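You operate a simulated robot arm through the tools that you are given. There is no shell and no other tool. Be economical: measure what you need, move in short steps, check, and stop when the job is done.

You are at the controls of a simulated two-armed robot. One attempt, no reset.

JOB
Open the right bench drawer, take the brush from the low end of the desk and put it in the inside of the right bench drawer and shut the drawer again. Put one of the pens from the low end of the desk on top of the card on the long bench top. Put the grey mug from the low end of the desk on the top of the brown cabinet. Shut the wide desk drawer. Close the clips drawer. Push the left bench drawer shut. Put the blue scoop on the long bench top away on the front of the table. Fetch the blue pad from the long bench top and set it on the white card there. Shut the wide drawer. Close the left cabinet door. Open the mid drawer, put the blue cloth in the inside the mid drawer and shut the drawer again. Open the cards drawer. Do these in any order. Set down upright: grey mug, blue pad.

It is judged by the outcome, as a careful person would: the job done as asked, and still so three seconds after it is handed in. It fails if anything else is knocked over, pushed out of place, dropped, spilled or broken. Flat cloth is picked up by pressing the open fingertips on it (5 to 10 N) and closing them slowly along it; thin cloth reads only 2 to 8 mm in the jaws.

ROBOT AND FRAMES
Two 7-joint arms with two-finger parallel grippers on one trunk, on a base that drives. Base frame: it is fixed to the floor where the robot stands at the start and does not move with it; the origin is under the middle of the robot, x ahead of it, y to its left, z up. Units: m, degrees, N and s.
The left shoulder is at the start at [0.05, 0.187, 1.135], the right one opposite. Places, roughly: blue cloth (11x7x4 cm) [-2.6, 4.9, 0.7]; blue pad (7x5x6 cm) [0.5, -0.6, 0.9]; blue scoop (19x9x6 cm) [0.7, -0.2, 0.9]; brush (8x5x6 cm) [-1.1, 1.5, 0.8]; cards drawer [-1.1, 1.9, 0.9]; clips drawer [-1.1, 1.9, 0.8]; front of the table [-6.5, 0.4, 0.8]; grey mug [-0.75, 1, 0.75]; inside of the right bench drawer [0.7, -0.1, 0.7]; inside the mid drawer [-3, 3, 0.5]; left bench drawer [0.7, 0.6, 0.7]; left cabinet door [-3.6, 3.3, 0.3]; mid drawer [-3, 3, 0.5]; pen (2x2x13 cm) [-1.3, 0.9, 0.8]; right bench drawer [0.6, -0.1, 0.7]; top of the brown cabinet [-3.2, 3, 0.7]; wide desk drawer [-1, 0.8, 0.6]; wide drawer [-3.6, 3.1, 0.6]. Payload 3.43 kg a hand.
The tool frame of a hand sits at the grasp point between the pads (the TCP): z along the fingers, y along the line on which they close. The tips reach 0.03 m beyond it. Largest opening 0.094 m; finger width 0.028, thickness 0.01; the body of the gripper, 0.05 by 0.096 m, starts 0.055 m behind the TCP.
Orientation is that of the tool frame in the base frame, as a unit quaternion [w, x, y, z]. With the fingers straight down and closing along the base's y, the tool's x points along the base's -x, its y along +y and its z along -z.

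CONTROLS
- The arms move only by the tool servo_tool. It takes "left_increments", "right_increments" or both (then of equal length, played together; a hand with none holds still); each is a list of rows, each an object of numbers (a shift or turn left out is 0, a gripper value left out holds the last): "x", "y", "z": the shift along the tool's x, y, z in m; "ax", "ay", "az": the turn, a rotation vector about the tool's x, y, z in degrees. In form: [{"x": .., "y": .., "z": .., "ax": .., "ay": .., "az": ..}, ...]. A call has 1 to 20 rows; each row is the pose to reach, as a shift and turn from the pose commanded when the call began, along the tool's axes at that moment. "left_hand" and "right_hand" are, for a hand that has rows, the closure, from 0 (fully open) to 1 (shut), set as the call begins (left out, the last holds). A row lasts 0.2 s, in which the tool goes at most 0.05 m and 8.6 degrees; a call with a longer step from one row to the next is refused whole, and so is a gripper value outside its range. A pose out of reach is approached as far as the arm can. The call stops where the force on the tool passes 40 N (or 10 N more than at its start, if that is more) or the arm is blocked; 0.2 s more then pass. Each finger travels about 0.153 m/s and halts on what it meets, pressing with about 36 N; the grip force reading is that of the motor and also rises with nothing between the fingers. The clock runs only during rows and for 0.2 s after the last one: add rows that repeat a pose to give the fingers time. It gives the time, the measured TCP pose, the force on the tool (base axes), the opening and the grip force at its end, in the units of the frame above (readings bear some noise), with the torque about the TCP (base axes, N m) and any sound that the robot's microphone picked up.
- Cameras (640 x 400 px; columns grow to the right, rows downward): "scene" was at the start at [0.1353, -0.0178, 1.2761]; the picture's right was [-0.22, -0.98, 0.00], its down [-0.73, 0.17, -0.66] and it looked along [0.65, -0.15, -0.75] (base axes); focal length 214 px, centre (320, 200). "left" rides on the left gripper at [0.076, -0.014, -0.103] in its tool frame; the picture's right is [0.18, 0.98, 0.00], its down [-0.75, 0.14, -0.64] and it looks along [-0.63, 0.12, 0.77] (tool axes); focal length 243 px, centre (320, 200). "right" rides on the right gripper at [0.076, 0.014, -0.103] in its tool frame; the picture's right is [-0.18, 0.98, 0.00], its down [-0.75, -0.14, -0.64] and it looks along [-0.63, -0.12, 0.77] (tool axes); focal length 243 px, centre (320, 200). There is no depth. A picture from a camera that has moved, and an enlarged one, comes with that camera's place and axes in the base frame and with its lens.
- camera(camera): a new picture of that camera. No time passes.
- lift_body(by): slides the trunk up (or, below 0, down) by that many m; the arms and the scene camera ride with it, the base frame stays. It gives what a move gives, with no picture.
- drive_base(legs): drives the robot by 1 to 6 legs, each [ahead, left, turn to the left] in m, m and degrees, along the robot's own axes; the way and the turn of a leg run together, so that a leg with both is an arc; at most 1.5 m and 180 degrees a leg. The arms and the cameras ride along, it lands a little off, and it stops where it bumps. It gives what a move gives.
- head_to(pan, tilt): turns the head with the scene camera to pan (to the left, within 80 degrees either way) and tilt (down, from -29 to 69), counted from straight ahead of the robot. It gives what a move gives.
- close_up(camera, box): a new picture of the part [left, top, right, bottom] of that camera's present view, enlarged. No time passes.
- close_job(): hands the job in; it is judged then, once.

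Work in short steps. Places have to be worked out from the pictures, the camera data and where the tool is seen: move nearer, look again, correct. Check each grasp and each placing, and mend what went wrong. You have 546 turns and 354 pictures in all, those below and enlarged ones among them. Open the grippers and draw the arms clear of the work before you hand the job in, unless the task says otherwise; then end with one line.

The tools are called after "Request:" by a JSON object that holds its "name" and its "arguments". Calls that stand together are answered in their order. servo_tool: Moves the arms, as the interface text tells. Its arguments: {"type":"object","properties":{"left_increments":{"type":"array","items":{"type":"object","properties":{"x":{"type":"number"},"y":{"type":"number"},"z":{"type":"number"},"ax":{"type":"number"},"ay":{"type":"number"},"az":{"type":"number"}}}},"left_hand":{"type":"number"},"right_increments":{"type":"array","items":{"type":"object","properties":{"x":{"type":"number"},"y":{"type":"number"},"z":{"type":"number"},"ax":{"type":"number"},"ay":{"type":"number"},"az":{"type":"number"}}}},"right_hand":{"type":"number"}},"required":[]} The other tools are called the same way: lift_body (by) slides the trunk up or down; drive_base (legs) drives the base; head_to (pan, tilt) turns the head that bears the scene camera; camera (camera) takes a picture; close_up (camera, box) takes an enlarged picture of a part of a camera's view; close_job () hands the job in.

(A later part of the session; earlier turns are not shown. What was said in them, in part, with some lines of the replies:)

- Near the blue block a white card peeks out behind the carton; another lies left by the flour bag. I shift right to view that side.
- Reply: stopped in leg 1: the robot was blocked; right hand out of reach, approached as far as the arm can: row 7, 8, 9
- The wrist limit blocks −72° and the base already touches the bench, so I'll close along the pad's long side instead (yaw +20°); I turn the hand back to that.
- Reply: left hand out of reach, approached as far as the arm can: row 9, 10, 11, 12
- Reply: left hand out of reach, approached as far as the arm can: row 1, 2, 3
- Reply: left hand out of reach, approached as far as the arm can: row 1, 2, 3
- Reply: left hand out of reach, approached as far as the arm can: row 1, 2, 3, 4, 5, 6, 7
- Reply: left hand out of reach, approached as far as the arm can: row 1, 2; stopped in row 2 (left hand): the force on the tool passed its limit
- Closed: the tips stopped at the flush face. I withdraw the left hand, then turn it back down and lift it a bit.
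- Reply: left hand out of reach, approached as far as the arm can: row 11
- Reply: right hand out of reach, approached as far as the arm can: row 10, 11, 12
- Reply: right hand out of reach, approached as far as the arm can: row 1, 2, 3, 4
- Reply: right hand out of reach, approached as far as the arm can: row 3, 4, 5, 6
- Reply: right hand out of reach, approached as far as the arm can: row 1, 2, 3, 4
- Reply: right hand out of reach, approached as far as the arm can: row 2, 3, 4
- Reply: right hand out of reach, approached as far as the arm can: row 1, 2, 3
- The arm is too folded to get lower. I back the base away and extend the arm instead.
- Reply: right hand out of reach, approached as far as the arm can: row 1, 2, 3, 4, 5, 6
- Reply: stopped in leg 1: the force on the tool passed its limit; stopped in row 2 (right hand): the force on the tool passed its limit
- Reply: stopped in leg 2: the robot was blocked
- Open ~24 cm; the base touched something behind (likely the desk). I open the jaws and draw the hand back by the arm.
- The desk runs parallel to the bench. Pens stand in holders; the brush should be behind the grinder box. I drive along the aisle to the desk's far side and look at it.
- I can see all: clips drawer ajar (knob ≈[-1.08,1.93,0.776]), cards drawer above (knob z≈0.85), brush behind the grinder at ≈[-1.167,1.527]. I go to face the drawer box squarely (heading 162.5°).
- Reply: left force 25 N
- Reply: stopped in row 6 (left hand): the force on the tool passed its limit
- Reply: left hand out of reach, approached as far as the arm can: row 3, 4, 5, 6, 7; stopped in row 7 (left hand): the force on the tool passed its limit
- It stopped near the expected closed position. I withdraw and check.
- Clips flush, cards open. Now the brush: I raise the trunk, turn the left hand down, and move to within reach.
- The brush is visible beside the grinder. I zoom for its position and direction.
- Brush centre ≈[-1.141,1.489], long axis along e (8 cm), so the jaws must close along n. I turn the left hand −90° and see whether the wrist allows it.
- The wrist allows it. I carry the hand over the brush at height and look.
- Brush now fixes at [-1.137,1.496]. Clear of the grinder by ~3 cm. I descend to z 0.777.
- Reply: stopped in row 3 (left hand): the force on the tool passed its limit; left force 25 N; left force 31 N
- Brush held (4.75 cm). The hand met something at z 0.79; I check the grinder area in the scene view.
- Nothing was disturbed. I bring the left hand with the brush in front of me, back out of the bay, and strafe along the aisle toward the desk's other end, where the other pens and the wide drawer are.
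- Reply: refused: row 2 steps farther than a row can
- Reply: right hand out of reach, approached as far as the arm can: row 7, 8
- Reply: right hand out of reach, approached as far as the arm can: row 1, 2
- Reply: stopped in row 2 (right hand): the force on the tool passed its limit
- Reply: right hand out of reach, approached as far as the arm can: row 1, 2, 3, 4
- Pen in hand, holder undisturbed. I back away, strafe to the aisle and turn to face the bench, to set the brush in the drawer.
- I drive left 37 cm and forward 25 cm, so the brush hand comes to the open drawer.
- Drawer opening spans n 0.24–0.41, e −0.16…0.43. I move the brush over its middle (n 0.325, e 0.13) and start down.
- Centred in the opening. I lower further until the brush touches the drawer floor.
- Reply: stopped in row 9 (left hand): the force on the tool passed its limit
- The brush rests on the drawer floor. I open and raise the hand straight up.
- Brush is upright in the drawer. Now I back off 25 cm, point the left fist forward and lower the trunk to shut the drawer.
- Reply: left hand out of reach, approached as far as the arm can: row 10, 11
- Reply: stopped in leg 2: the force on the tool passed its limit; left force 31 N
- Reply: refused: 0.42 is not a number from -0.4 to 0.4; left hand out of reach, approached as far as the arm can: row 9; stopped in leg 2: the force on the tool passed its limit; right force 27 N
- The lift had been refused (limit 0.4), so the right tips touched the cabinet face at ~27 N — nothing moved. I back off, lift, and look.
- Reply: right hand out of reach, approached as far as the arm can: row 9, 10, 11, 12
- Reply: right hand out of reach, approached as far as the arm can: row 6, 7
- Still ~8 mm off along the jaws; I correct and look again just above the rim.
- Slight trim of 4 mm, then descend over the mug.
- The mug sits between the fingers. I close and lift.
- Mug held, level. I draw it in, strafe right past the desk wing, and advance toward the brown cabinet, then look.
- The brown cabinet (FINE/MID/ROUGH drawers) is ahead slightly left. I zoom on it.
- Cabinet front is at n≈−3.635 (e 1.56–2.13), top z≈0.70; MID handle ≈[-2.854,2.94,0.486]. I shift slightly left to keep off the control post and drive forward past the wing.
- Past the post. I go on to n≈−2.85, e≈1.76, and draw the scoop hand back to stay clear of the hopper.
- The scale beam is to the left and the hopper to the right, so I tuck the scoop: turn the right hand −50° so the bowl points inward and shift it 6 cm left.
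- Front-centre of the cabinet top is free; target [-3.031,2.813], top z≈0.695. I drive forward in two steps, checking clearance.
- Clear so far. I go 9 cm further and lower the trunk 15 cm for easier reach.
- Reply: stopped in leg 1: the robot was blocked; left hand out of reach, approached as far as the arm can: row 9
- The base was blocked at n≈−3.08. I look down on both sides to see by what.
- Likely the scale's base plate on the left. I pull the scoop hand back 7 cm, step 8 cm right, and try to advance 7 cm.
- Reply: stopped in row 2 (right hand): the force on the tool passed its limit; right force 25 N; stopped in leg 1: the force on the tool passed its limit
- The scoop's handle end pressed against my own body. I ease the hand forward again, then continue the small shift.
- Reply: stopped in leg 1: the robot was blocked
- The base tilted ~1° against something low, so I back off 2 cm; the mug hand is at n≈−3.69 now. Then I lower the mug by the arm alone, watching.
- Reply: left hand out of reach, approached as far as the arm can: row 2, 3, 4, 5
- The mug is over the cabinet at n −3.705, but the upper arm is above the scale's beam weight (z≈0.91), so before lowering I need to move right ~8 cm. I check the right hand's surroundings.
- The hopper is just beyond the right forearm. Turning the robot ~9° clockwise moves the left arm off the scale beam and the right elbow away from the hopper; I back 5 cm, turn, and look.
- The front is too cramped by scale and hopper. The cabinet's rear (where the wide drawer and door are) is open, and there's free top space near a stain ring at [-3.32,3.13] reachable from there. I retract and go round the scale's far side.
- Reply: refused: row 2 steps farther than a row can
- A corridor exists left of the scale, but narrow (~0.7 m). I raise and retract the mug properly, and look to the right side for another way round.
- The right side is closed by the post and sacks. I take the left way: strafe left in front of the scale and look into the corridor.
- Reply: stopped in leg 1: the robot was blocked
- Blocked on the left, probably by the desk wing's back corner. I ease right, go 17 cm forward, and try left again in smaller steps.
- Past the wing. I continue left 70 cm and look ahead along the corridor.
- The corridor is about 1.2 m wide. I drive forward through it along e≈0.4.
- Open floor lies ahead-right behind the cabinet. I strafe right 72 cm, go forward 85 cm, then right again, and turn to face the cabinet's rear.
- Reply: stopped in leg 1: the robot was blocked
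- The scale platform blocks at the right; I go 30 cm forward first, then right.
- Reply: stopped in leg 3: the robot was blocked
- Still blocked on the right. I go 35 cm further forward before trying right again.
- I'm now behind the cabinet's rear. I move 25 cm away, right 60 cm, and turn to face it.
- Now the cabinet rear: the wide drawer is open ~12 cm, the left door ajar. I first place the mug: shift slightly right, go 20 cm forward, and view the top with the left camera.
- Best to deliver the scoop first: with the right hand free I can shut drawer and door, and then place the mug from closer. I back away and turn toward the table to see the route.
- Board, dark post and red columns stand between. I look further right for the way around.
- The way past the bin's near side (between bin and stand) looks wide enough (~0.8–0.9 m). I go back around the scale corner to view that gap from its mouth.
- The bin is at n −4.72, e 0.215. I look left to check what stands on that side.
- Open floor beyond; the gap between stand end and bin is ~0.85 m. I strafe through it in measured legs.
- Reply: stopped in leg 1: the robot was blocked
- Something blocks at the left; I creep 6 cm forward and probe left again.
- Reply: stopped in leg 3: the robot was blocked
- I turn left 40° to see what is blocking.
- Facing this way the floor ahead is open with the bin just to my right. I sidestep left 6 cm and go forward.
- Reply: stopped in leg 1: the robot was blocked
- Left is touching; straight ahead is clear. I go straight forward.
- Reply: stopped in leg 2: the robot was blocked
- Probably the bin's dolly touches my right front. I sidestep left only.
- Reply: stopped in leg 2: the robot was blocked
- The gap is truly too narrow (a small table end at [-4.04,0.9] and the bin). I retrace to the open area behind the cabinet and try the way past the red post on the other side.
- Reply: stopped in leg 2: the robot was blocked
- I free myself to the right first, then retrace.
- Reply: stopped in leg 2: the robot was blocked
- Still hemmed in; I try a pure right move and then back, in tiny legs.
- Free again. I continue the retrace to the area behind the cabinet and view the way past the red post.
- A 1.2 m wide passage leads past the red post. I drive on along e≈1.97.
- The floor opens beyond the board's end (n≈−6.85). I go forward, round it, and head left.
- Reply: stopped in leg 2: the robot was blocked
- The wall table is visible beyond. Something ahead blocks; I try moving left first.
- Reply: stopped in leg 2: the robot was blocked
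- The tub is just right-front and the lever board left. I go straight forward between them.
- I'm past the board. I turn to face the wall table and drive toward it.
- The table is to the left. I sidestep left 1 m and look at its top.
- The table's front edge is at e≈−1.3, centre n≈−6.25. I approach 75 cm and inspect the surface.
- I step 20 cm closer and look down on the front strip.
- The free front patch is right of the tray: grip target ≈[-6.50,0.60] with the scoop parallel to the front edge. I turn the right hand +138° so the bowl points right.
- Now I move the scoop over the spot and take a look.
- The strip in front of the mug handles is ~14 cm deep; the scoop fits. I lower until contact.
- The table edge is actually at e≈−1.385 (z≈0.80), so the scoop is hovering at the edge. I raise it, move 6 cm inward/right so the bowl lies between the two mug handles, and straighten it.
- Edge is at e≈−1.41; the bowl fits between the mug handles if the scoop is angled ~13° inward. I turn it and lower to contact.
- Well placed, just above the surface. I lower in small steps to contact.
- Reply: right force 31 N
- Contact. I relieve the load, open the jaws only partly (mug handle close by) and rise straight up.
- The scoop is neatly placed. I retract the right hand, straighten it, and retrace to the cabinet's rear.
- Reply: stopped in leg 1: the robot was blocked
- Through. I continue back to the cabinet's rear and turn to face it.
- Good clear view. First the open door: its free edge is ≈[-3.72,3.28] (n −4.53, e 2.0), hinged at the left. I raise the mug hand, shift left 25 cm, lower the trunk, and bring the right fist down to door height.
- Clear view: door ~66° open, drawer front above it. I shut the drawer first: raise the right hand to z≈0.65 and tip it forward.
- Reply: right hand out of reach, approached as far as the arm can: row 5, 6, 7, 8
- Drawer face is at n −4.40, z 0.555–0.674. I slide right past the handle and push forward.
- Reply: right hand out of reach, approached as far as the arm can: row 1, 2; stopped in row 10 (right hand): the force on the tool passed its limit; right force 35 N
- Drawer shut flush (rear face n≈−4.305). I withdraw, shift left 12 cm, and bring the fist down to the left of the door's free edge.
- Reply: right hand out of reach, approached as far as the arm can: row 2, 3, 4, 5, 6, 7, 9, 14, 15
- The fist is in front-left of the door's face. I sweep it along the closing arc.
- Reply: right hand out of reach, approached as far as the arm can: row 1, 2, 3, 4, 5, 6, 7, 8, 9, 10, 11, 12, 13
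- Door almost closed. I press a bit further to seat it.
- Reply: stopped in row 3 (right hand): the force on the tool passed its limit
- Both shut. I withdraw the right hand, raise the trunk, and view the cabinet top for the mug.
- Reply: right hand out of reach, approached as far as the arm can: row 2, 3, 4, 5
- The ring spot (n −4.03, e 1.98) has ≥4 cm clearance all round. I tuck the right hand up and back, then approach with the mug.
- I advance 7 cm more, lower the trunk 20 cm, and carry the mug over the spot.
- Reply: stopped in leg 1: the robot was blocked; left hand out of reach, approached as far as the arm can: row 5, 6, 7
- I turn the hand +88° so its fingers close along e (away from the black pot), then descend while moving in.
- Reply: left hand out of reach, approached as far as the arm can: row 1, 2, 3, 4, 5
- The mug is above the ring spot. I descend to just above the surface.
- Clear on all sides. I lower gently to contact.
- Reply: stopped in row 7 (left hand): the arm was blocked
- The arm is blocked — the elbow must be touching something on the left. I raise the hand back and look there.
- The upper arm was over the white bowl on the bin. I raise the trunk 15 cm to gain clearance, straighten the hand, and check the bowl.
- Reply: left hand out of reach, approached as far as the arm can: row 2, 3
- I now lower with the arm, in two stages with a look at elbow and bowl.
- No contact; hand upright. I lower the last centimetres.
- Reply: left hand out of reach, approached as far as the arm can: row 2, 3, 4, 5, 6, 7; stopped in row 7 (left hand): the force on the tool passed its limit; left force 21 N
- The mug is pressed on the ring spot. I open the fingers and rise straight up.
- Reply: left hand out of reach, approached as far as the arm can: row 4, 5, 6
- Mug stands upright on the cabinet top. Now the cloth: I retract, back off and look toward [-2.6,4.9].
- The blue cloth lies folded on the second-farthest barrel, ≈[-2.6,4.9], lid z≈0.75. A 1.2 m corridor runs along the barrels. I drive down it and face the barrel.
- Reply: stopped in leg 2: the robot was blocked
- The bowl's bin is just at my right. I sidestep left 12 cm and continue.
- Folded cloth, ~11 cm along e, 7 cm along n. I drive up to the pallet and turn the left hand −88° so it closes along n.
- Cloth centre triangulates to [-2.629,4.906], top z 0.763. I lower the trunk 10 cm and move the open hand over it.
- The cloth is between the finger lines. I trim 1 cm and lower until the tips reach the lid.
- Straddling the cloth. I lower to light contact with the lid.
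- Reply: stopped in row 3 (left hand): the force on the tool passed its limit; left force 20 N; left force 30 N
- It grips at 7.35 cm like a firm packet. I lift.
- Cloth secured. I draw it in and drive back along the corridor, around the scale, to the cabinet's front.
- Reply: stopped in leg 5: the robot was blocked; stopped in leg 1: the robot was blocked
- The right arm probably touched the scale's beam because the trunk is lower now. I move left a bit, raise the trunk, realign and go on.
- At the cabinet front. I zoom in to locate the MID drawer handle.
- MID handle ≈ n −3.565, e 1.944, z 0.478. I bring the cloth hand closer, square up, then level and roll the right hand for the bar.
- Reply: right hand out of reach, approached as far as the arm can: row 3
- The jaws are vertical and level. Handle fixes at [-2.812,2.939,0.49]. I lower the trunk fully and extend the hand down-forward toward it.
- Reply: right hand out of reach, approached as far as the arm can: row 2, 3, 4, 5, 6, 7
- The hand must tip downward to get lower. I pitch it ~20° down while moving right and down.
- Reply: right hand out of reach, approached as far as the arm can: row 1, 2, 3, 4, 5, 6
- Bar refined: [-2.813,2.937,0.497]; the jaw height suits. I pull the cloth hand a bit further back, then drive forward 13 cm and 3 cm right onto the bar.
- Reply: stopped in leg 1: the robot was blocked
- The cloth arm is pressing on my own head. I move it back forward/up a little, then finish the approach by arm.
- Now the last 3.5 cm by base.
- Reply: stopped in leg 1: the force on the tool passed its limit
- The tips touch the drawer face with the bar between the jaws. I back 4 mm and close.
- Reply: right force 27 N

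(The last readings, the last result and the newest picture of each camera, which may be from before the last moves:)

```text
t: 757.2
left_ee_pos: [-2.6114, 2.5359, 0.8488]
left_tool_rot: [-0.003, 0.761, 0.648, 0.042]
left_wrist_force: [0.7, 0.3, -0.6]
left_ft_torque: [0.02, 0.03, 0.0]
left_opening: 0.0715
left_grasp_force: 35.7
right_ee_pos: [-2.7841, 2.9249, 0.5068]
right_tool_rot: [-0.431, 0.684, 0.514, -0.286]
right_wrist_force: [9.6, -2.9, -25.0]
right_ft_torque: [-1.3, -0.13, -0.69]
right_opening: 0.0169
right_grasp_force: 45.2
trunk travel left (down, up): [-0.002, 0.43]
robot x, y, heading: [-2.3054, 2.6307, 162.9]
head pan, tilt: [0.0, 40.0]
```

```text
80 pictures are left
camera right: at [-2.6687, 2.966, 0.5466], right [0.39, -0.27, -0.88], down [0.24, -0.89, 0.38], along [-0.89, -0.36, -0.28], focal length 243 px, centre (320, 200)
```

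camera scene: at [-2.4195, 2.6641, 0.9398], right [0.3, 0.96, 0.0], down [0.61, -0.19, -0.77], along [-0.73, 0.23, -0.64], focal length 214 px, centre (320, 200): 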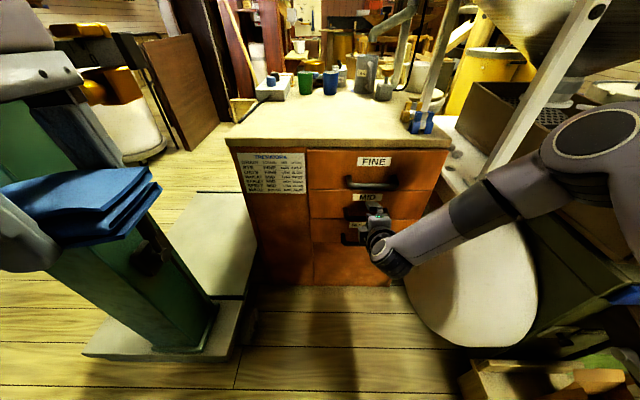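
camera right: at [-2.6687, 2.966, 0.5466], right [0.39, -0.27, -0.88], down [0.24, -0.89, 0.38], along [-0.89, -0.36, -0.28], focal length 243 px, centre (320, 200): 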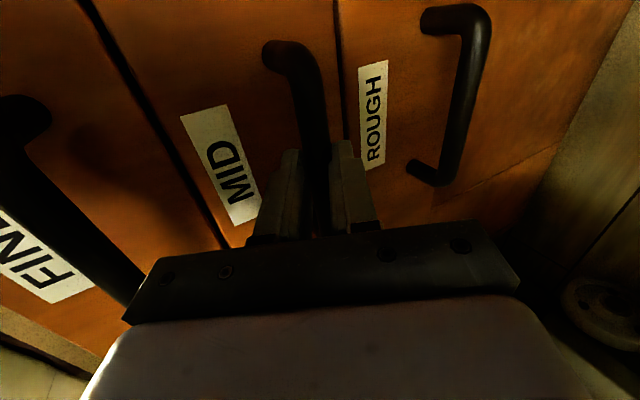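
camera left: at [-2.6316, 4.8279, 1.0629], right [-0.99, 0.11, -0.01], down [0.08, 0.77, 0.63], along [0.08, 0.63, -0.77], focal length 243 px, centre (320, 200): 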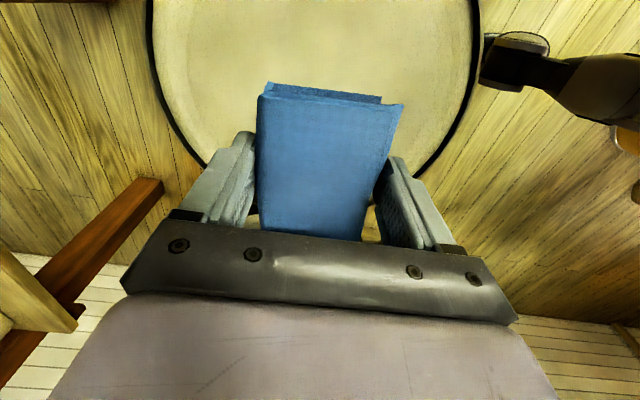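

Bar gripped. I pull the drawer by driving back 20 cm.

Request:
{"name": "drive_base", "arguments": {"legs": [[-0.07, 0, 0], [-0.08, 0, 0], [-0.06, 0, 0]]}}

Request:
{"name": "camera", "arguments": {"camera": "scene"}}

```text
t: 759.4
left_ee_pos: [-2.4124, 2.4745, 0.8507]
left_tool_rot: [-0.003, 0.761, 0.648, 0.043]
left_wrist_force: [0.0, 0.0, -1.1]
left_ft_torque: [0.03, -0.02, 0.02]
left_opening: 0.0718
left_grasp_force: 36.3
right_ee_pos: [-2.5856, 2.8607, 0.5075]
right_tool_rot: [-0.429, 0.682, 0.517, -0.289]
right_wrist_force: [-5.2, -17.3, -30.4]
right_ft_torque: [-1.33, -0.17, -0.6]
right_opening: 0.0169
right_grasp_force: 45.3
trunk travel left (down, up): [-0.002, 0.43]
robot x, y, heading: [-2.1034, 2.5664, 162.8]
head pan, tilt: [0.0, 40.0]
```

```text
79 pictures are left
camera scene: at [-2.2463, 2.6108, 0.9394], right [0.3, 0.95, 0.0], down [0.62, -0.19, -0.76], along [-0.73, 0.23, -0.65], focal length 214 px, centre (320, 200)
```

scene: 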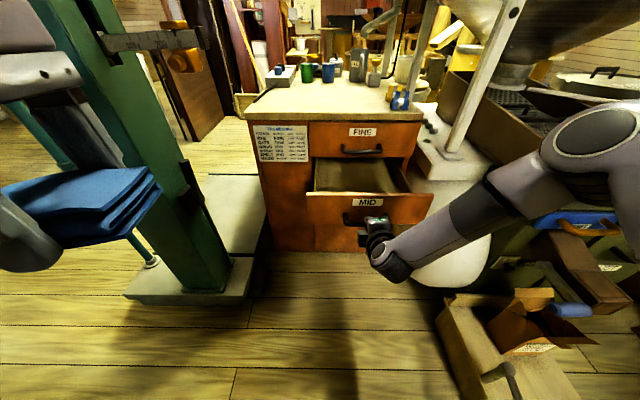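

MID is open ~21 cm. I release and withdraw the right hand back and up.

Request:
{"name": "servo_tool", "arguments": {"right_increments": [{"z": 0}, {"z": 0}, {"z": 0}, {"z": -0.03}, {"z": -0.06}, {"z": -0.1}], "right_hand": 0}}

Request:
{"name": "servo_tool", "arguments": {"right_increments": [{"y": -0.04, "x": 0.01}, {"y": -0.08, "x": 0.02}, {"y": -0.12, "x": 0.04}, {"y": -0.16, "x": 0.06}, {"y": -0.2, "x": 0.08}]}}

Request:
{"name": "camera", "arguments": {"camera": "scene"}}

```text
t: 760.8
left_ee_pos: [-2.4125, 2.4745, 0.8511]
left_tool_rot: [-0.003, 0.76, 0.648, 0.042]
left_wrist_force: [-0.6, -0.1, -0.1]
left_ft_torque: [-0.01, -0.02, 0.0]
left_opening: 0.0713
left_grasp_force: 35.5
right_ee_pos: [-2.503, 2.831, 0.5561]
right_tool_rot: [-0.431, 0.681, 0.516, -0.289]
right_wrist_force: [-0.1, 0.3, -0.4]
right_ft_torque: [0.0, 0.05, -0.01]
right_opening: 0.0941
right_grasp_force: 0.1
trunk travel left (down, up): [-0.002, 0.43]
robot x, y, heading: [-2.1079, 2.5669, 162.6]
head pan, tilt: [0.0, 40.0]
```

```text
t: 762.0
left_ee_pos: [-2.4117, 2.4742, 0.851]
left_tool_rot: [-0.003, 0.761, 0.648, 0.042]
left_wrist_force: [-0.8, -0.1, -0.1]
left_ft_torque: [-0.02, 0.02, 0.03]
left_opening: 0.0714
left_grasp_force: 35.8
right_ee_pos: [-2.5675, 2.9304, 0.74]
right_tool_rot: [-0.43, 0.682, 0.517, -0.289]
right_wrist_force: [-0.1, 0.2, -0.2]
right_ft_torque: [-0.01, 0.01, -0.01]
right_opening: 0.0941
right_grasp_force: 0.1
trunk travel left (down, up): [-0.002, 0.43]
robot x, y, heading: [-2.1079, 2.5674, 162.3]
head pan, tilt: [0.0, 40.0]
```

```text
78 pictures are left
camera scene: at [-2.2446, 2.6101, 0.9398], right [0.3, 0.95, 0.0], down [0.61, -0.19, -0.77], along [-0.73, 0.23, -0.64], focal length 214 px, centre (320, 200)
```

scene: 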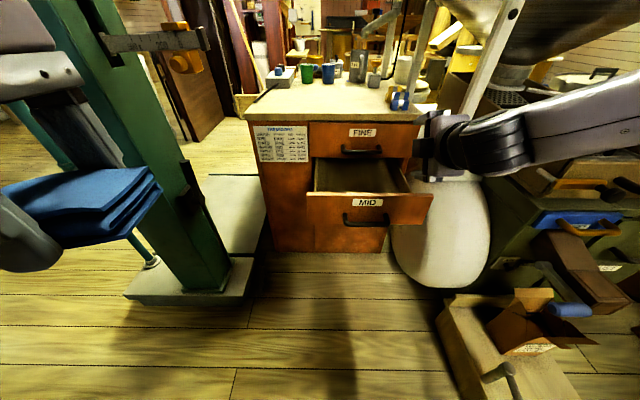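

I pull the right hand further back, then step forward 12 cm and right 10 cm so the cloth hand can reach over the drawer.

Request:
{"name": "servo_tool", "arguments": {"right_increments": [{"z": -0.04}, {"z": -0.08}, {"z": -0.12}]}}

Request:
{"name": "drive_base", "arguments": {"legs": [[0, -0.1, 0], [0.12, 0, 0]]}}

Request:
{"name": "camera", "arguments": {"camera": "scene"}}

Request:
{"name": "camera", "arguments": {"camera": "left"}}

```text
t: 762.8
left_ee_pos: [-2.4123, 2.4739, 0.8498]
left_tool_rot: [-0.005, 0.761, 0.647, 0.041]
left_wrist_force: [-0.4, -0.7, -0.3]
left_ft_torque: [0.01, -0.02, 0.01]
left_opening: 0.0713
left_grasp_force: 36.1
right_ee_pos: [-2.4696, 2.8937, 0.7926]
right_tool_rot: [-0.431, 0.681, 0.517, -0.289]
right_wrist_force: [0.2, -0.7, 0.1]
right_ft_torque: [0.01, 0.03, 0.0]
right_opening: 0.0936
right_grasp_force: 0.0
trunk travel left (down, up): [-0.002, 0.43]
robot x, y, heading: [-2.1064, 2.5672, 162.9]
head pan, tilt: [0.0, 40.0]
```

```text
t: 764.9
left_ee_pos: [-2.4975, 2.6098, 0.8507]
left_tool_rot: [-0.004, 0.763, 0.645, 0.042]
left_wrist_force: [0.2, 0.2, -1.0]
left_ft_torque: [-0.01, 0.0, 0.01]
left_opening: 0.0715
left_grasp_force: 35.9
right_ee_pos: [-2.5538, 3.0299, 0.793]
right_tool_rot: [-0.431, 0.683, 0.515, -0.287]
right_wrist_force: [-0.1, 0.1, 1.4]
right_ft_torque: [-0.02, 0.02, 0.01]
right_opening: 0.0941
right_grasp_force: 0.0
trunk travel left (down, up): [-0.002, 0.43]
robot x, y, heading: [-2.1935, 2.7025, 162.4]
head pan, tilt: [0.0, 40.0]
```

```text
77 pictures are left
camera scene: at [-2.3302, 2.7452, 0.9398], right [0.3, 0.95, 0.0], down [0.61, -0.2, -0.77], along [-0.73, 0.23, -0.64], focal length 214 px, centre (320, 200)
```

scene: 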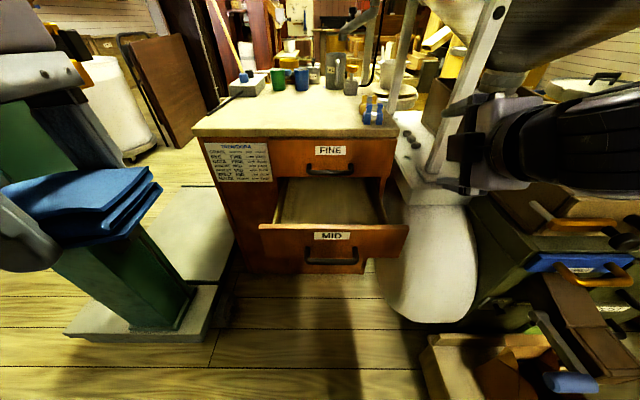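

```text
76 pictures are left
camera left: at [-2.5055, 2.6822, 0.9568], right [1.0, 0.02, 0.06], down [-0.02, -0.8, 0.6], along [0.06, -0.6, -0.8], focal length 243 px, centre (320, 200)
```

left: 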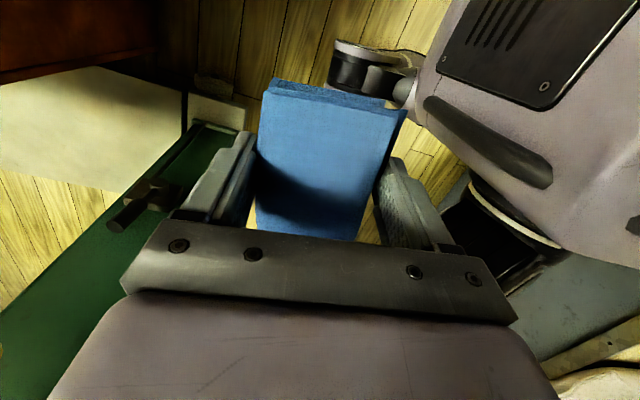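

Cloth is firm. I move it right first, then forward over the drawer, levelling the hand.

Request:
{"name": "servo_tool", "arguments": {"left_increments": [{"x": 0.04, "y": -0.02, "az": 3, "ay": -2, "ax": 1.5}, {"x": 0.08, "y": -0.045, "az": 6, "ay": -4, "ax": 2.8}, {"x": 0.12, "y": -0.07, "az": 7.8, "ay": -4, "ax": 2.8}, {"x": 0.16, "y": -0.095, "az": 7.8, "ay": -4, "ax": 2.8}, {"x": 0.195, "y": -0.12, "az": 7.8, "ay": -4, "ax": 2.8}, {"x": 0.22, "y": -0.16, "az": 7.8, "ay": -4, "ax": 2.8}, {"x": 0.235, "y": -0.2, "az": 7.8, "ay": -4, "ax": 2.8}, {"x": 0.25, "y": -0.24, "az": 7.8, "ay": -4, "ax": 2.8}, {"x": 0.256, "y": -0.281, "az": 7.8, "ay": -4, "ax": 2.8}]}}

Request:
{"name": "camera", "arguments": {"camera": "scene"}}

Request:
{"name": "camera", "arguments": {"camera": "left"}}

```text
t: 767.0
left_ee_pos: [-2.7026, 2.837, 0.8704]
left_tool_rot: [-0.021, 0.779, 0.627, 0.022]
left_wrist_force: [0.8, 1.0, -0.1]
left_ft_torque: [0.01, 0.01, -0.03]
left_opening: 0.0715
left_grasp_force: 36.0
left hand out of reach, approached as far as the arm can: row 8, 9
right_ee_pos: [-2.5532, 3.0306, 0.7915]
right_tool_rot: [-0.431, 0.684, 0.514, -0.288]
right_wrist_force: [0.5, 0.4, 0.9]
right_ft_torque: [-0.02, 0.01, 0.01]
right_opening: 0.0941
right_grasp_force: 0.0
trunk travel left (down, up): [-0.002, 0.43]
robot x, y, heading: [-2.1986, 2.7011, 162.3]
head pan, tilt: [0.0, 40.0]
stopped in row 9 (left hand): the arm was blocked; the commanded pose is now the measured one
```

```text
75 pictures are left
camera scene: at [-2.3303, 2.7452, 0.9398], right [0.3, 0.95, 0.0], down [0.61, -0.2, -0.77], along [-0.73, 0.23, -0.64], focal length 214 px, centre (320, 200)
```

scene: 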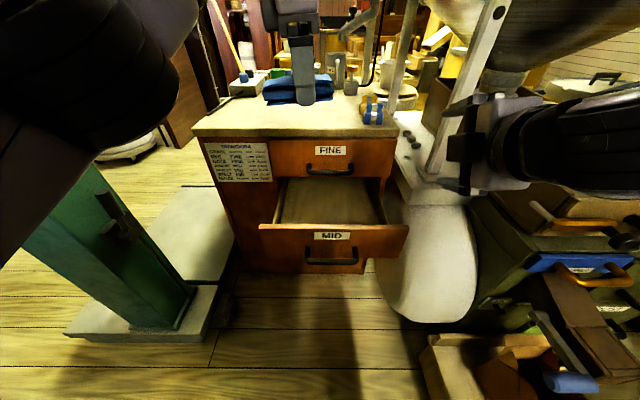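

```text
74 pictures are left
camera left: at [-2.7001, 2.9088, 0.9771], right [1.0, -0.03, 0.01], down [-0.03, -0.8, 0.6], along [-0.01, -0.6, -0.8], focal length 243 px, centre (320, 200)
```

left: 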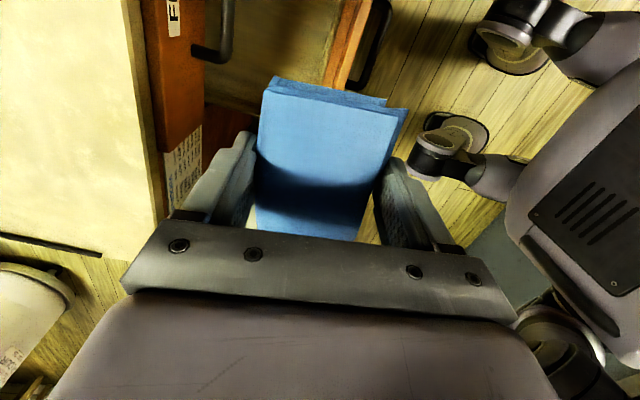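

The elbow limits further reach. I retract the right hand more and shift the base 6 cm right and 5 cm forward instead.

Request:
{"name": "servo_tool", "arguments": {"right_increments": [{"z": -0.03, "y": 0.02}, {"z": -0.06, "y": 0.04}, {"z": -0.1, "y": 0.05}]}}

Request:
{"name": "drive_base", "arguments": {"legs": [[0, -0.06, 0], [0.05, 0, 0]]}}

Request:
{"name": "camera", "arguments": {"camera": "left"}}

```text
t: 767.9
left_ee_pos: [-2.7007, 2.8376, 0.8706]
left_tool_rot: [-0.02, 0.778, 0.627, 0.022]
left_wrist_force: [-0.4, -0.3, -0.9]
left_ft_torque: [0.0, -0.01, 0.0]
left_opening: 0.0716
left_grasp_force: 35.9
right_ee_pos: [-2.4969, 2.9864, 0.8319]
right_tool_rot: [-0.43, 0.684, 0.514, -0.287]
right_wrist_force: [-0.2, -0.4, -0.5]
right_ft_torque: [0.03, -0.02, 0.0]
right_opening: 0.0941
right_grasp_force: 0.1
right hand out of reach, approached as far as the arm can: row 1, 2, 3
trunk travel left (down, up): [-0.002, 0.43]
robot x, y, heading: [-2.1925, 2.701, 162.4]
head pan, tilt: [0.0, 40.0]
```

```text
t: 769.2
left_ee_pos: [-2.6896, 2.8846, 0.8708]
left_tool_rot: [-0.02, 0.781, 0.624, 0.023]
left_wrist_force: [0.0, -0.5, -0.8]
left_ft_torque: [0.02, 0.01, 0.01]
left_opening: 0.0715
left_grasp_force: 36.2
right_ee_pos: [-2.4839, 3.0321, 0.8319]
right_tool_rot: [-0.432, 0.686, 0.511, -0.284]
right_wrist_force: [0.2, 0.0, -0.7]
right_ft_torque: [-0.01, 0.02, -0.01]
right_opening: 0.0941
right_grasp_force: 0.1
trunk travel left (down, up): [-0.002, 0.43]
robot x, y, heading: [-2.185, 2.7477, 161.9]
head pan, tilt: [0.0, 40.0]
stopped in leg 2: the robot was blocked; the commanded pose is now the measured one
```

```text
73 pictures are left
camera left: at [-2.6876, 2.9569, 0.9775], right [1.0, -0.04, 0.01], down [-0.04, -0.8, 0.59], along [-0.02, -0.59, -0.8], focal length 243 px, centre (320, 200)
```

left: 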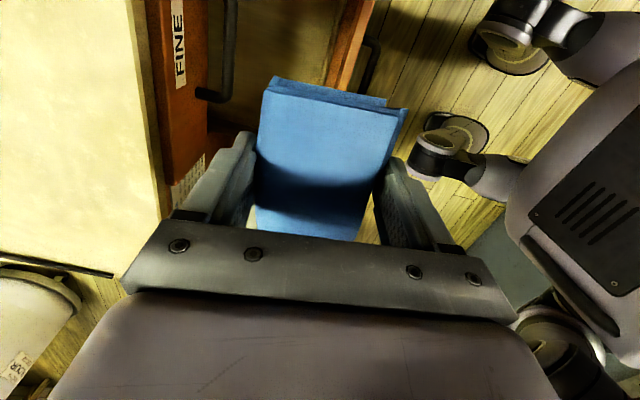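

Laterally right; I need ~4 cm more toward the cabinet. I lower to z≈0.72 while extending.

Request:
{"name": "servo_tool", "arguments": {"left_increments": [{"z": 0.03, "y": -0.01}, {"z": 0.06, "y": -0.02}, {"z": 0.09, "y": -0.03}, {"z": 0.12, "y": -0.04}, {"z": 0.15, "y": -0.045}]}}

Request:
{"name": "camera", "arguments": {"camera": "left"}}

Request:
{"name": "camera", "arguments": {"camera": "scene"}}

```text
t: 770.4
left_ee_pos: [-2.7334, 2.9027, 0.722]
left_tool_rot: [-0.019, 0.781, 0.624, 0.021]
left_wrist_force: [-0.4, -0.4, 0.2]
left_ft_torque: [0.0, 0.03, 0.0]
left_opening: 0.0715
left_grasp_force: 35.7
right_ee_pos: [-2.4832, 3.0311, 0.8322]
right_tool_rot: [-0.432, 0.686, 0.511, -0.284]
right_wrist_force: [-0.3, 0.2, 0.4]
right_ft_torque: [0.02, 0.0, 0.0]
right_opening: 0.0938
right_grasp_force: 0.1
trunk travel left (down, up): [-0.002, 0.43]
robot x, y, heading: [-2.1837, 2.7437, 161.6]
head pan, tilt: [0.0, 40.0]
```

```text
72 pictures are left
camera left: at [-2.7303, 2.9747, 0.8275], right [1.0, -0.04, 0.01], down [-0.03, -0.8, 0.59], along [-0.02, -0.59, -0.8], focal length 243 px, centre (320, 200)
```

left: 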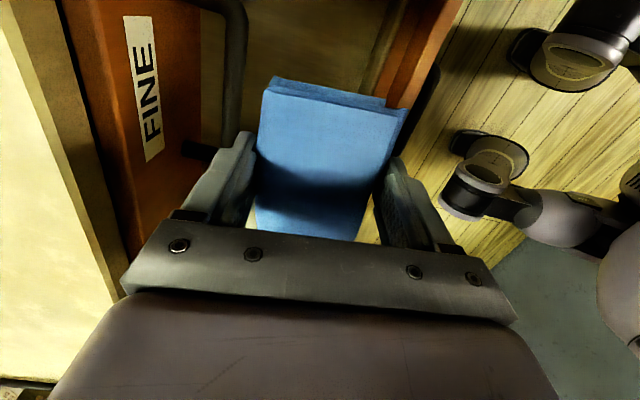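

```text
71 pictures are left
camera scene: at [-2.3189, 2.7902, 0.9399], right [0.31, 0.95, 0.0], down [0.61, -0.2, -0.77], along [-0.73, 0.24, -0.64], focal length 214 px, centre (320, 200)
```

scene: 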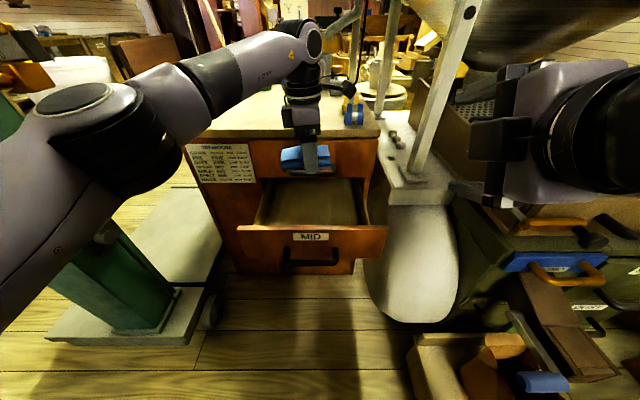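

Well aligned (n −3.479, e 1.943) between the FINE handle and the drawer front. I descend slowly into the drawer.

Request:
{"name": "servo_tool", "arguments": {"left_increments": [{"z": 0.03}, {"z": 0.06}, {"z": 0.09}, {"z": 0.12}, {"z": 0.15}, {"z": 0.17}, {"z": 0.19}, {"z": 0.205}, {"z": 0.22}, {"z": 0.235}]}}

Request:
{"name": "camera", "arguments": {"camera": "scene"}}

Request:
{"name": "camera", "arguments": {"camera": "left"}}

```text
t: 772.6
left_ee_pos: [-2.7324, 2.9183, 0.5065]
left_tool_rot: [-0.025, 0.781, 0.623, 0.019]
left_wrist_force: [-1.3, -0.3, 15.8]
left_ft_torque: [-0.57, -0.47, -0.23]
left_opening: 0.0716
left_grasp_force: 36.4
right_ee_pos: [-2.4824, 3.0321, 0.8318]
right_tool_rot: [-0.432, 0.687, 0.511, -0.285]
right_wrist_force: [0.5, -0.4, 1.0]
right_ft_torque: [-0.02, 0.01, 0.02]
right_opening: 0.0939
right_grasp_force: 0.1
trunk travel left (down, up): [-0.002, 0.43]
robot x, y, heading: [-2.1802, 2.745, 161.8]
head pan, tilt: [0.0, 40.0]
stopped in row 10 (left hand): the force on the tool passed its limit (the readings are from after the stop); the commanded pose is now the measured one
```

```text
70 pictures are left
camera scene: at [-2.3181, 2.7899, 0.9401], right [0.31, 0.95, 0.0], down [0.61, -0.2, -0.77], along [-0.73, 0.24, -0.64], focal length 214 px, centre (320, 200)
```

scene: 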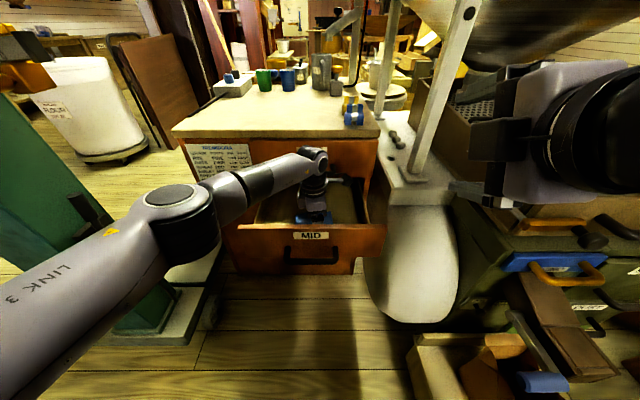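

```text
69 pictures are left
camera left: at [-2.729, 2.99, 0.6141], right [1.0, -0.04, 0.0], down [-0.03, -0.81, 0.59], along [-0.03, -0.59, -0.81], focal length 243 px, centre (320, 200)
```

left: 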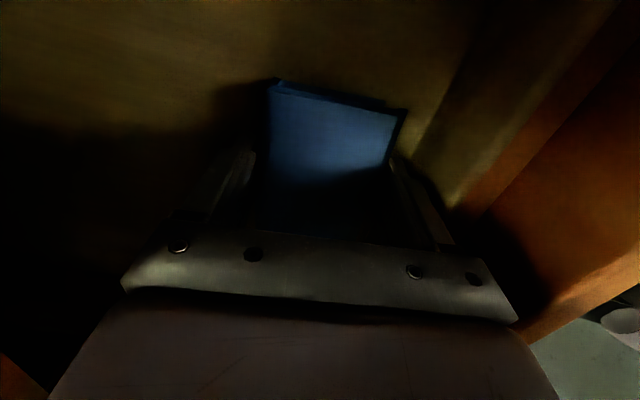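

The cloth rests on the drawer floor. I release and rise straight out.

Request:
{"name": "servo_tool", "arguments": {"left_increments": [{"z": -0.002}, {"z": -0.002}, {"z": -0.002}, {"z": -0.03}, {"z": -0.06}, {"z": -0.1}, {"z": -0.14}, {"z": -0.18}, {"z": -0.22}, {"z": -0.26}], "left_hand": 0}}

Request:
{"name": "camera", "arguments": {"camera": "left"}}

Request:
{"name": "close_up", "arguments": {"camera": "scene", "box": [200, 100, 420, 280]}}

```text
t: 774.8
left_ee_pos: [-2.7288, 2.904, 0.7628]
left_tool_rot: [-0.024, 0.782, 0.623, 0.021]
left_wrist_force: [0.6, 0.0, -0.6]
left_ft_torque: [0.03, -0.03, 0.0]
left_opening: 0.0937
left_grasp_force: 0.2
right_ee_pos: [-2.4836, 3.0329, 0.8322]
right_tool_rot: [-0.432, 0.686, 0.511, -0.285]
right_wrist_force: [0.0, -0.1, -0.6]
right_ft_torque: [0.01, -0.01, 0.03]
right_opening: 0.0941
right_grasp_force: 0.1
trunk travel left (down, up): [-0.002, 0.43]
robot x, y, heading: [-2.1835, 2.7462, 161.7]
head pan, tilt: [0.0, 40.0]
```

```text
68 pictures are left
camera left: at [-2.7265, 2.9746, 0.8686], right [1.0, -0.04, 0.0], down [-0.03, -0.81, 0.59], along [-0.02, -0.59, -0.81], focal length 243 px, centre (320, 200)
```

left: 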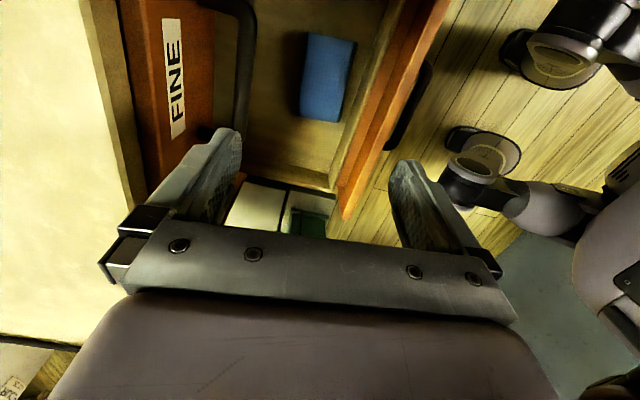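

```text
2.22 times, centred on (310, 190) of scene
camera zoom: at [-2.319, 2.7902, 0.9398], right [0.31, 0.95, 0.0], down [0.61, -0.2, -0.77], along [-0.73, 0.24, -0.64], focal length 477 px, centre (342, 222)
```

zoom: 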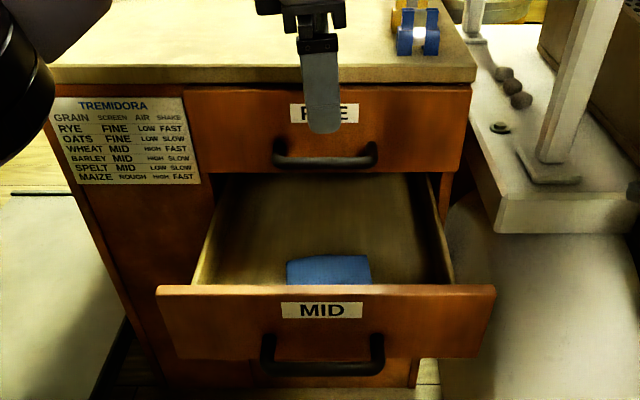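

Cloth is in. I retract the left hand, return to the pulling stance, and bring the closed right hand to the drawer front just above the bar.

Request:
{"name": "servo_tool", "arguments": {"left_increments": [{"z": -0.03, "y": 0.03}, {"z": -0.06, "y": 0.07}, {"z": -0.07, "y": 0.11, "x": -0.02}, {"z": -0.07, "y": 0.15, "x": -0.05}, {"z": -0.07, "y": 0.18, "x": -0.08}]}}

Request:
{"name": "drive_base", "arguments": {"legs": [[-0.15, 0, 0.7], [0, 0.15, 0]]}}

Request:
{"name": "servo_tool", "arguments": {"right_increments": [{"y": 0.04}, {"y": 0.08, "x": -0.01}, {"y": 0.12, "x": -0.02}, {"y": 0.16, "x": -0.03}, {"y": 0.2, "x": -0.04}], "right_hand": 1}}

Request:
{"name": "camera", "arguments": {"camera": "scene"}}

```text
t: 776.0
left_ee_pos: [-2.5745, 2.7773, 0.8208]
left_tool_rot: [-0.024, 0.781, 0.624, 0.021]
left_wrist_force: [1.0, -0.6, 0.3]
left_ft_torque: [-0.01, 0.01, 0.01]
left_opening: 0.0938
left_grasp_force: 0.1
right_ee_pos: [-2.4835, 3.032, 0.8317]
right_tool_rot: [-0.432, 0.687, 0.511, -0.284]
right_wrist_force: [-0.7, 0.2, 0.0]
right_ft_torque: [0.02, -0.02, 0.02]
right_opening: 0.094
right_grasp_force: 0.1
trunk travel left (down, up): [-0.002, 0.43]
robot x, y, heading: [-2.186, 2.7484, 161.7]
head pan, tilt: [0.0, 40.0]
```

```text
t: 778.3
left_ee_pos: [-2.4782, 2.5916, 0.8208]
left_tool_rot: [-0.025, 0.779, 0.626, 0.021]
left_wrist_force: [0.1, -0.3, 0.0]
left_ft_torque: [0.0, -0.01, 0.03]
left_opening: 0.0942
left_grasp_force: 0.0
right_ee_pos: [-2.3894, 2.8452, 0.8311]
right_tool_rot: [-0.432, 0.684, 0.513, -0.287]
right_wrist_force: [0.0, 0.4, -0.3]
right_ft_torque: [0.01, -0.01, -0.02]
right_opening: 0.094
right_grasp_force: 0.0
trunk travel left (down, up): [-0.002, 0.43]
robot x, y, heading: [-2.0824, 2.5613, 162.4]
head pan, tilt: [0.0, 40.0]
```

```text
t: 779.7
left_ee_pos: [-2.4793, 2.5907, 0.8213]
left_tool_rot: [-0.024, 0.779, 0.627, 0.022]
left_wrist_force: [0.0, 0.0, -0.3]
left_ft_torque: [0.01, 0.03, 0.0]
left_opening: 0.094
left_grasp_force: 0.1
right_ee_pos: [-2.3953, 2.7431, 0.6322]
right_tool_rot: [-0.449, 0.7, 0.466, -0.3]
right_wrist_force: [0.5, 0.4, -0.1]
right_ft_torque: [0.0, -0.03, -0.03]
right_opening: 0.0002
right_grasp_force: 33.6
right hand out of reach, approached as far as the arm can: row 1, 2, 3, 4, 5
trunk travel left (down, up): [-0.002, 0.43]
robot x, y, heading: [-2.0832, 2.5598, 162.0]
head pan, tilt: [0.0, 40.0]
stopped in row 5 (right hand): the arm was blocked; the commanded pose is now the measured one
```

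```text
66 pictures are left
camera scene: at [-2.223, 2.6042, 0.9398], right [0.31, 0.95, 0.0], down [0.61, -0.2, -0.77], along [-0.73, 0.23, -0.64], focal length 214 px, centre (320, 200)
```

scene: 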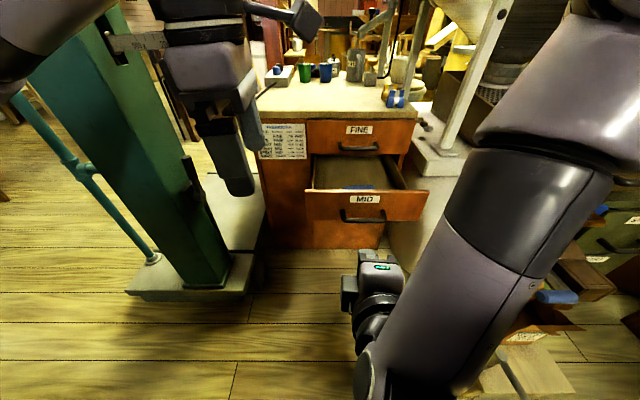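

I extend the right hand along its axis to come level with the drawer front, then push with the base.

Request:
{"name": "servo_tool", "arguments": {"right_increments": [{"z": 0.03, "x": 0.01}, {"z": 0.06, "x": 0.02}, {"z": 0.09, "x": 0.03}, {"z": 0.12, "x": 0.035}, {"z": 0.15, "x": 0.04}]}}

Request:
{"name": "close_up", "arguments": {"camera": "scene", "box": [250, 100, 470, 280]}}

Request:
{"name": "camera", "arguments": {"camera": "right"}}

```text
t: 780.9
left_ee_pos: [-2.4785, 2.5915, 0.8208]
left_tool_rot: [-0.024, 0.779, 0.626, 0.022]
left_wrist_force: [0.7, -0.5, 0.9]
left_ft_torque: [-0.01, 0.0, 0.01]
left_opening: 0.094
left_grasp_force: 0.1
right_ee_pos: [-2.5057, 2.8285, 0.5678]
right_tool_rot: [-0.448, 0.699, 0.469, -0.301]
right_wrist_force: [0.1, -0.4, 0.4]
right_ft_torque: [-0.01, 0.01, 0.0]
right_opening: 0.0003
right_grasp_force: 32.7
trunk travel left (down, up): [-0.002, 0.43]
robot x, y, heading: [-2.0889, 2.5598, 162.0]
head pan, tilt: [0.0, 40.0]
```

```text
2.22 times, centred on (360, 190) of scene
camera zoom: at [-2.2229, 2.6041, 0.9399], right [0.31, 0.95, 0.0], down [0.61, -0.2, -0.77], along [-0.73, 0.23, -0.64], focal length 477 px, centre (231, 222)
```

zoom: 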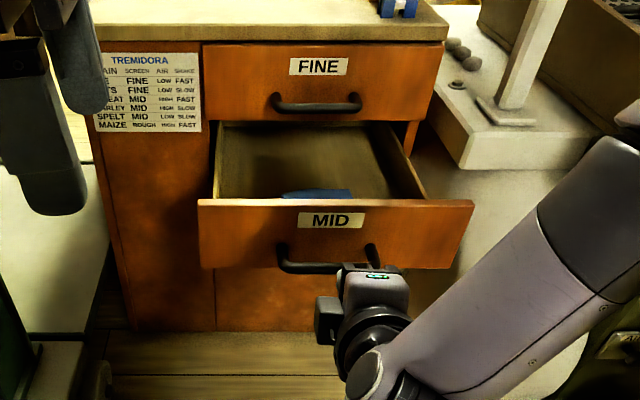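

```text
64 pictures are left
camera right: at [-2.385, 2.8622, 0.5974], right [0.31, -0.33, -0.89], down [0.2, -0.9, 0.4], along [-0.93, -0.3, -0.21], focal length 243 px, centre (320, 200)
```

right: 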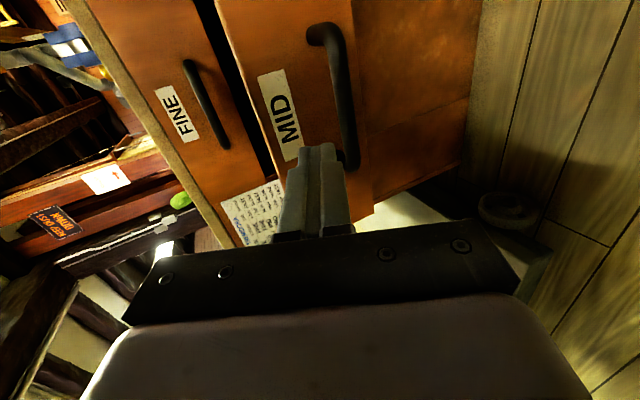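

Aligned above the bar. I drive forward 12 cm to contact, then push with the arm, level.

Request:
{"name": "drive_base", "arguments": {"legs": [[0.12, 0, 0.5]]}}

Request:
{"name": "servo_tool", "arguments": {"right_increments": [{"z": 0.03, "y": -0.0137}, {"z": 0.06, "y": -0.0274}, {"z": 0.09, "y": -0.041}, {"z": 0.12, "y": -0.0547}, {"z": 0.15, "y": -0.0684}, {"z": 0.18, "y": -0.082}, {"z": 0.2, "y": -0.091}, {"z": 0.22, "y": -0.1}, {"z": 0.24, "y": -0.109}]}}

Request:
{"name": "camera", "arguments": {"camera": "scene"}}

```text
t: 782.1
left_ee_pos: [-2.5917, 2.6248, 0.8224]
left_tool_rot: [-0.025, 0.777, 0.629, 0.021]
left_wrist_force: [-0.5, 0.1, -0.8]
left_ft_torque: [-0.02, 0.04, 0.02]
left_opening: 0.0942
left_grasp_force: 0.0
right_ee_pos: [-2.6202, 2.8631, 0.5679]
right_tool_rot: [-0.447, 0.698, 0.471, -0.303]
right_wrist_force: [-0.3, 1.0, -0.2]
right_ft_torque: [0.01, -0.02, 0.01]
right_opening: 0.0002
right_grasp_force: 32.9
trunk travel left (down, up): [-0.002, 0.43]
robot x, y, heading: [-2.1988, 2.6007, 162.8]
head pan, tilt: [0.0, 40.0]
```

```text
t: 783.6
left_ee_pos: [-2.5911, 2.6258, 0.8227]
left_tool_rot: [-0.025, 0.777, 0.628, 0.021]
left_wrist_force: [-0.1, -1.0, 0.5]
left_ft_torque: [-0.04, -0.03, 0.03]
left_opening: 0.0942
left_grasp_force: 0.0
right_ee_pos: [-2.8083, 2.9375, 0.5641]
right_tool_rot: [-0.446, 0.7, 0.47, -0.3]
right_wrist_force: [17.2, -2.7, 8.5]
right_ft_torque: [0.0, 0.18, 0.13]
right_opening: 0.0
right_grasp_force: 33.1
trunk travel left (down, up): [-0.002, 0.43]
robot x, y, heading: [-2.2041, 2.5979, 162.3]
head pan, tilt: [0.0, 40.0]
stopped in row 7 (right hand): the force on the tool passed its limit (the readings are from after the stop); the commanded pose is now the measured one
```

```text
63 pictures are left
camera scene: at [-2.3347, 2.6391, 0.9402], right [0.3, 0.95, 0.0], down [0.61, -0.19, -0.77], along [-0.73, 0.23, -0.64], focal length 214 px, centre (320, 200)
```

scene: 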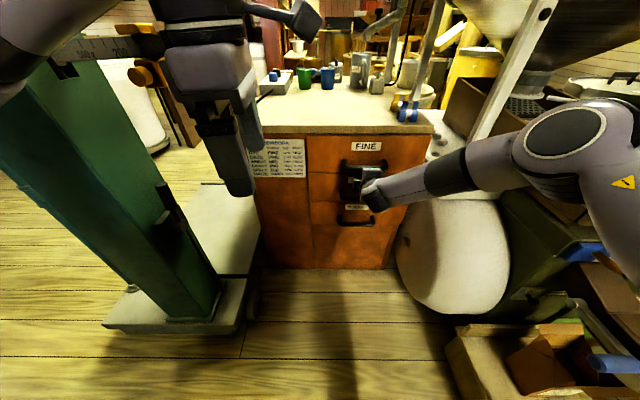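

The drawer hit its stop. I withdraw and verify it is flush.

Request:
{"name": "servo_tool", "arguments": {"right_increments": [{"z": -0.03}, {"z": -0.06}, {"z": -0.1}, {"z": -0.14}, {"z": -0.17}]}}

Request:
{"name": "close_up", "arguments": {"camera": "scene", "box": [230, 110, 450, 290]}}

```text
t: 784.9
left_ee_pos: [-2.5907, 2.6261, 0.8203]
left_tool_rot: [-0.024, 0.777, 0.628, 0.021]
left_wrist_force: [-0.4, -0.3, -0.3]
left_ft_torque: [-0.04, -0.01, 0.01]
left_opening: 0.0941
left_grasp_force: 0.1
right_ee_pos: [-2.6635, 2.8799, 0.64]
right_tool_rot: [-0.444, 0.7, 0.471, -0.3]
right_wrist_force: [-0.3, -0.9, -0.3]
right_ft_torque: [-0.03, -0.04, 0.0]
right_opening: 0.0
right_grasp_force: 32.6
trunk travel left (down, up): [-0.002, 0.43]
robot x, y, heading: [-2.2026, 2.5954, 162.5]
head pan, tilt: [0.0, 40.0]
```

```text
2.22 times, centred on (340, 200) of scene
camera zoom: at [-2.3361, 2.6395, 0.9398], right [0.3, 0.95, 0.0], down [0.61, -0.19, -0.77], along [-0.73, 0.23, -0.64], focal length 477 px, centre (276, 200)
```

zoom: 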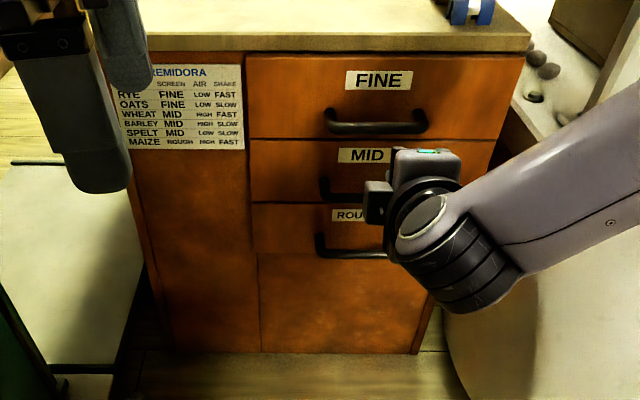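

MID is shut flush. All tasks are done; I back away a little, raise the trunk and check the mug one last time.

Request:
{"name": "drive_base", "arguments": {"legs": [[-0.12, 0, 0]]}}

Request:
{"name": "lift_body", "arguments": {"by": 0.3}}

Request:
{"name": "servo_tool", "arguments": {"left_increments": [{"z": 0}, {"z": 0}], "right_increments": [{"z": 0}, {"z": 0}], "left_hand": 0, "right_hand": 0}}

Request:
{"name": "camera", "arguments": {"camera": "scene"}}

Request:
{"name": "close_up", "arguments": {"camera": "scene", "box": [240, 120, 440, 280]}}

```text
t: 786.1
left_ee_pos: [-2.4783, 2.5889, 0.8212]
left_tool_rot: [-0.024, 0.777, 0.629, 0.021]
left_wrist_force: [0.8, 0.2, 0.0]
left_ft_torque: [-0.04, 0.02, -0.02]
left_opening: 0.0939
left_grasp_force: 0.0
right_ee_pos: [-2.5514, 2.8424, 0.6378]
right_tool_rot: [-0.444, 0.7, 0.471, -0.3]
right_wrist_force: [-0.6, 0.1, -0.2]
right_ft_torque: [0.01, -0.02, -0.01]
right_opening: 0.0
right_grasp_force: 33.3
trunk travel left (down, up): [-0.002, 0.43]
robot x, y, heading: [-2.0852, 2.5632, 162.5]
head pan, tilt: [0.0, 40.0]
```

```text
t: 789.1
left_ee_pos: [-2.4783, 2.5886, 1.1211]
left_tool_rot: [-0.023, 0.777, 0.629, 0.021]
left_wrist_force: [0.6, -0.5, 0.1]
left_ft_torque: [-0.01, 0.01, -0.03]
left_opening: 0.0939
left_grasp_force: 0.1
right_ee_pos: [-2.5524, 2.844, 0.9368]
right_tool_rot: [-0.445, 0.7, 0.47, -0.3]
right_wrist_force: [-0.4, 0.9, 0.0]
right_ft_torque: [-0.02, -0.05, -0.02]
right_opening: 0.0001
right_grasp_force: 33.4
trunk travel left (down, up): [-0.302, 0.13]
robot x, y, heading: [-2.0835, 2.5614, 162.3]
head pan, tilt: [0.0, 40.0]
```

```text
t: 789.7
left_ee_pos: [-2.479, 2.5889, 1.1203]
left_tool_rot: [-0.023, 0.776, 0.63, 0.021]
left_wrist_force: [0.3, -0.6, 0.8]
left_ft_torque: [0.02, -0.04, -0.01]
left_opening: 0.0942
left_grasp_force: 0.1
right_ee_pos: [-2.5519, 2.8433, 0.9376]
right_tool_rot: [-0.445, 0.7, 0.471, -0.299]
right_wrist_force: [0.3, 0.0, -0.4]
right_ft_torque: [-0.01, 0.01, -0.04]
right_opening: 0.0937
right_grasp_force: 0.1
trunk travel left (down, up): [-0.302, 0.13]
robot x, y, heading: [-2.086, 2.5622, 162.5]
head pan, tilt: [0.0, 40.0]
```

```text
61 pictures are left
camera scene: at [-2.2233, 2.6038, 1.2398], right [0.3, 0.95, 0.0], down [0.61, -0.19, -0.77], along [-0.73, 0.23, -0.64], focal length 214 px, centre (320, 200)
```

scene: 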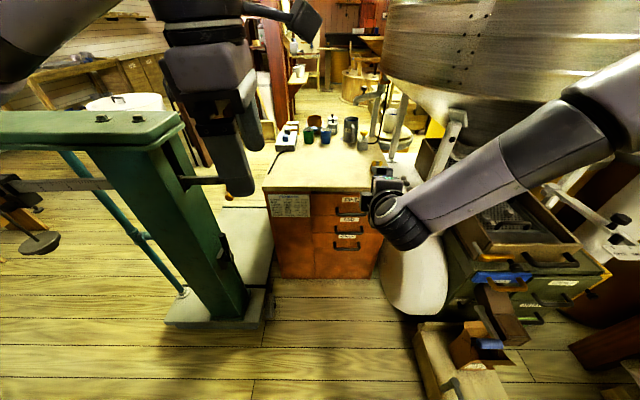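

```text
2.50 times, centred on (340, 200) of scene
camera zoom: at [-2.2233, 2.6038, 1.2398], right [0.3, 0.95, 0.0], down [0.61, -0.19, -0.77], along [-0.73, 0.23, -0.64], focal length 536 px, centre (270, 200)
```

zoom: 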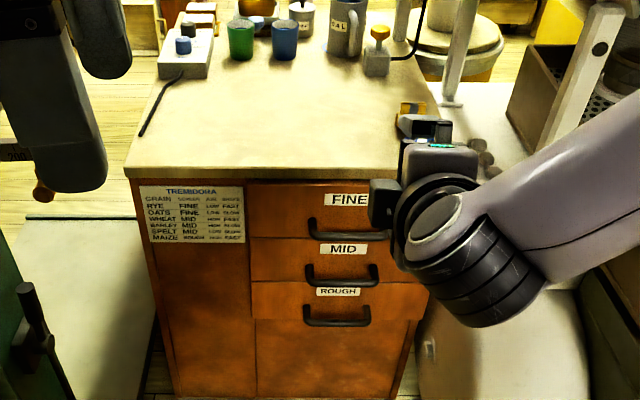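

Mug upright, drawers shut, hands open and clear. I hand the job in.

Request:
{"name": "close_job", "arguments": {}}

```text
The job is handed in.
```

All twelve tasks were carried out and the job is handed in. The one guess is the cards: the pad is on the "MID" card and the pen on the "No 346" card. Both looked pale, so if the request meant them the other way round, those two are swapped.
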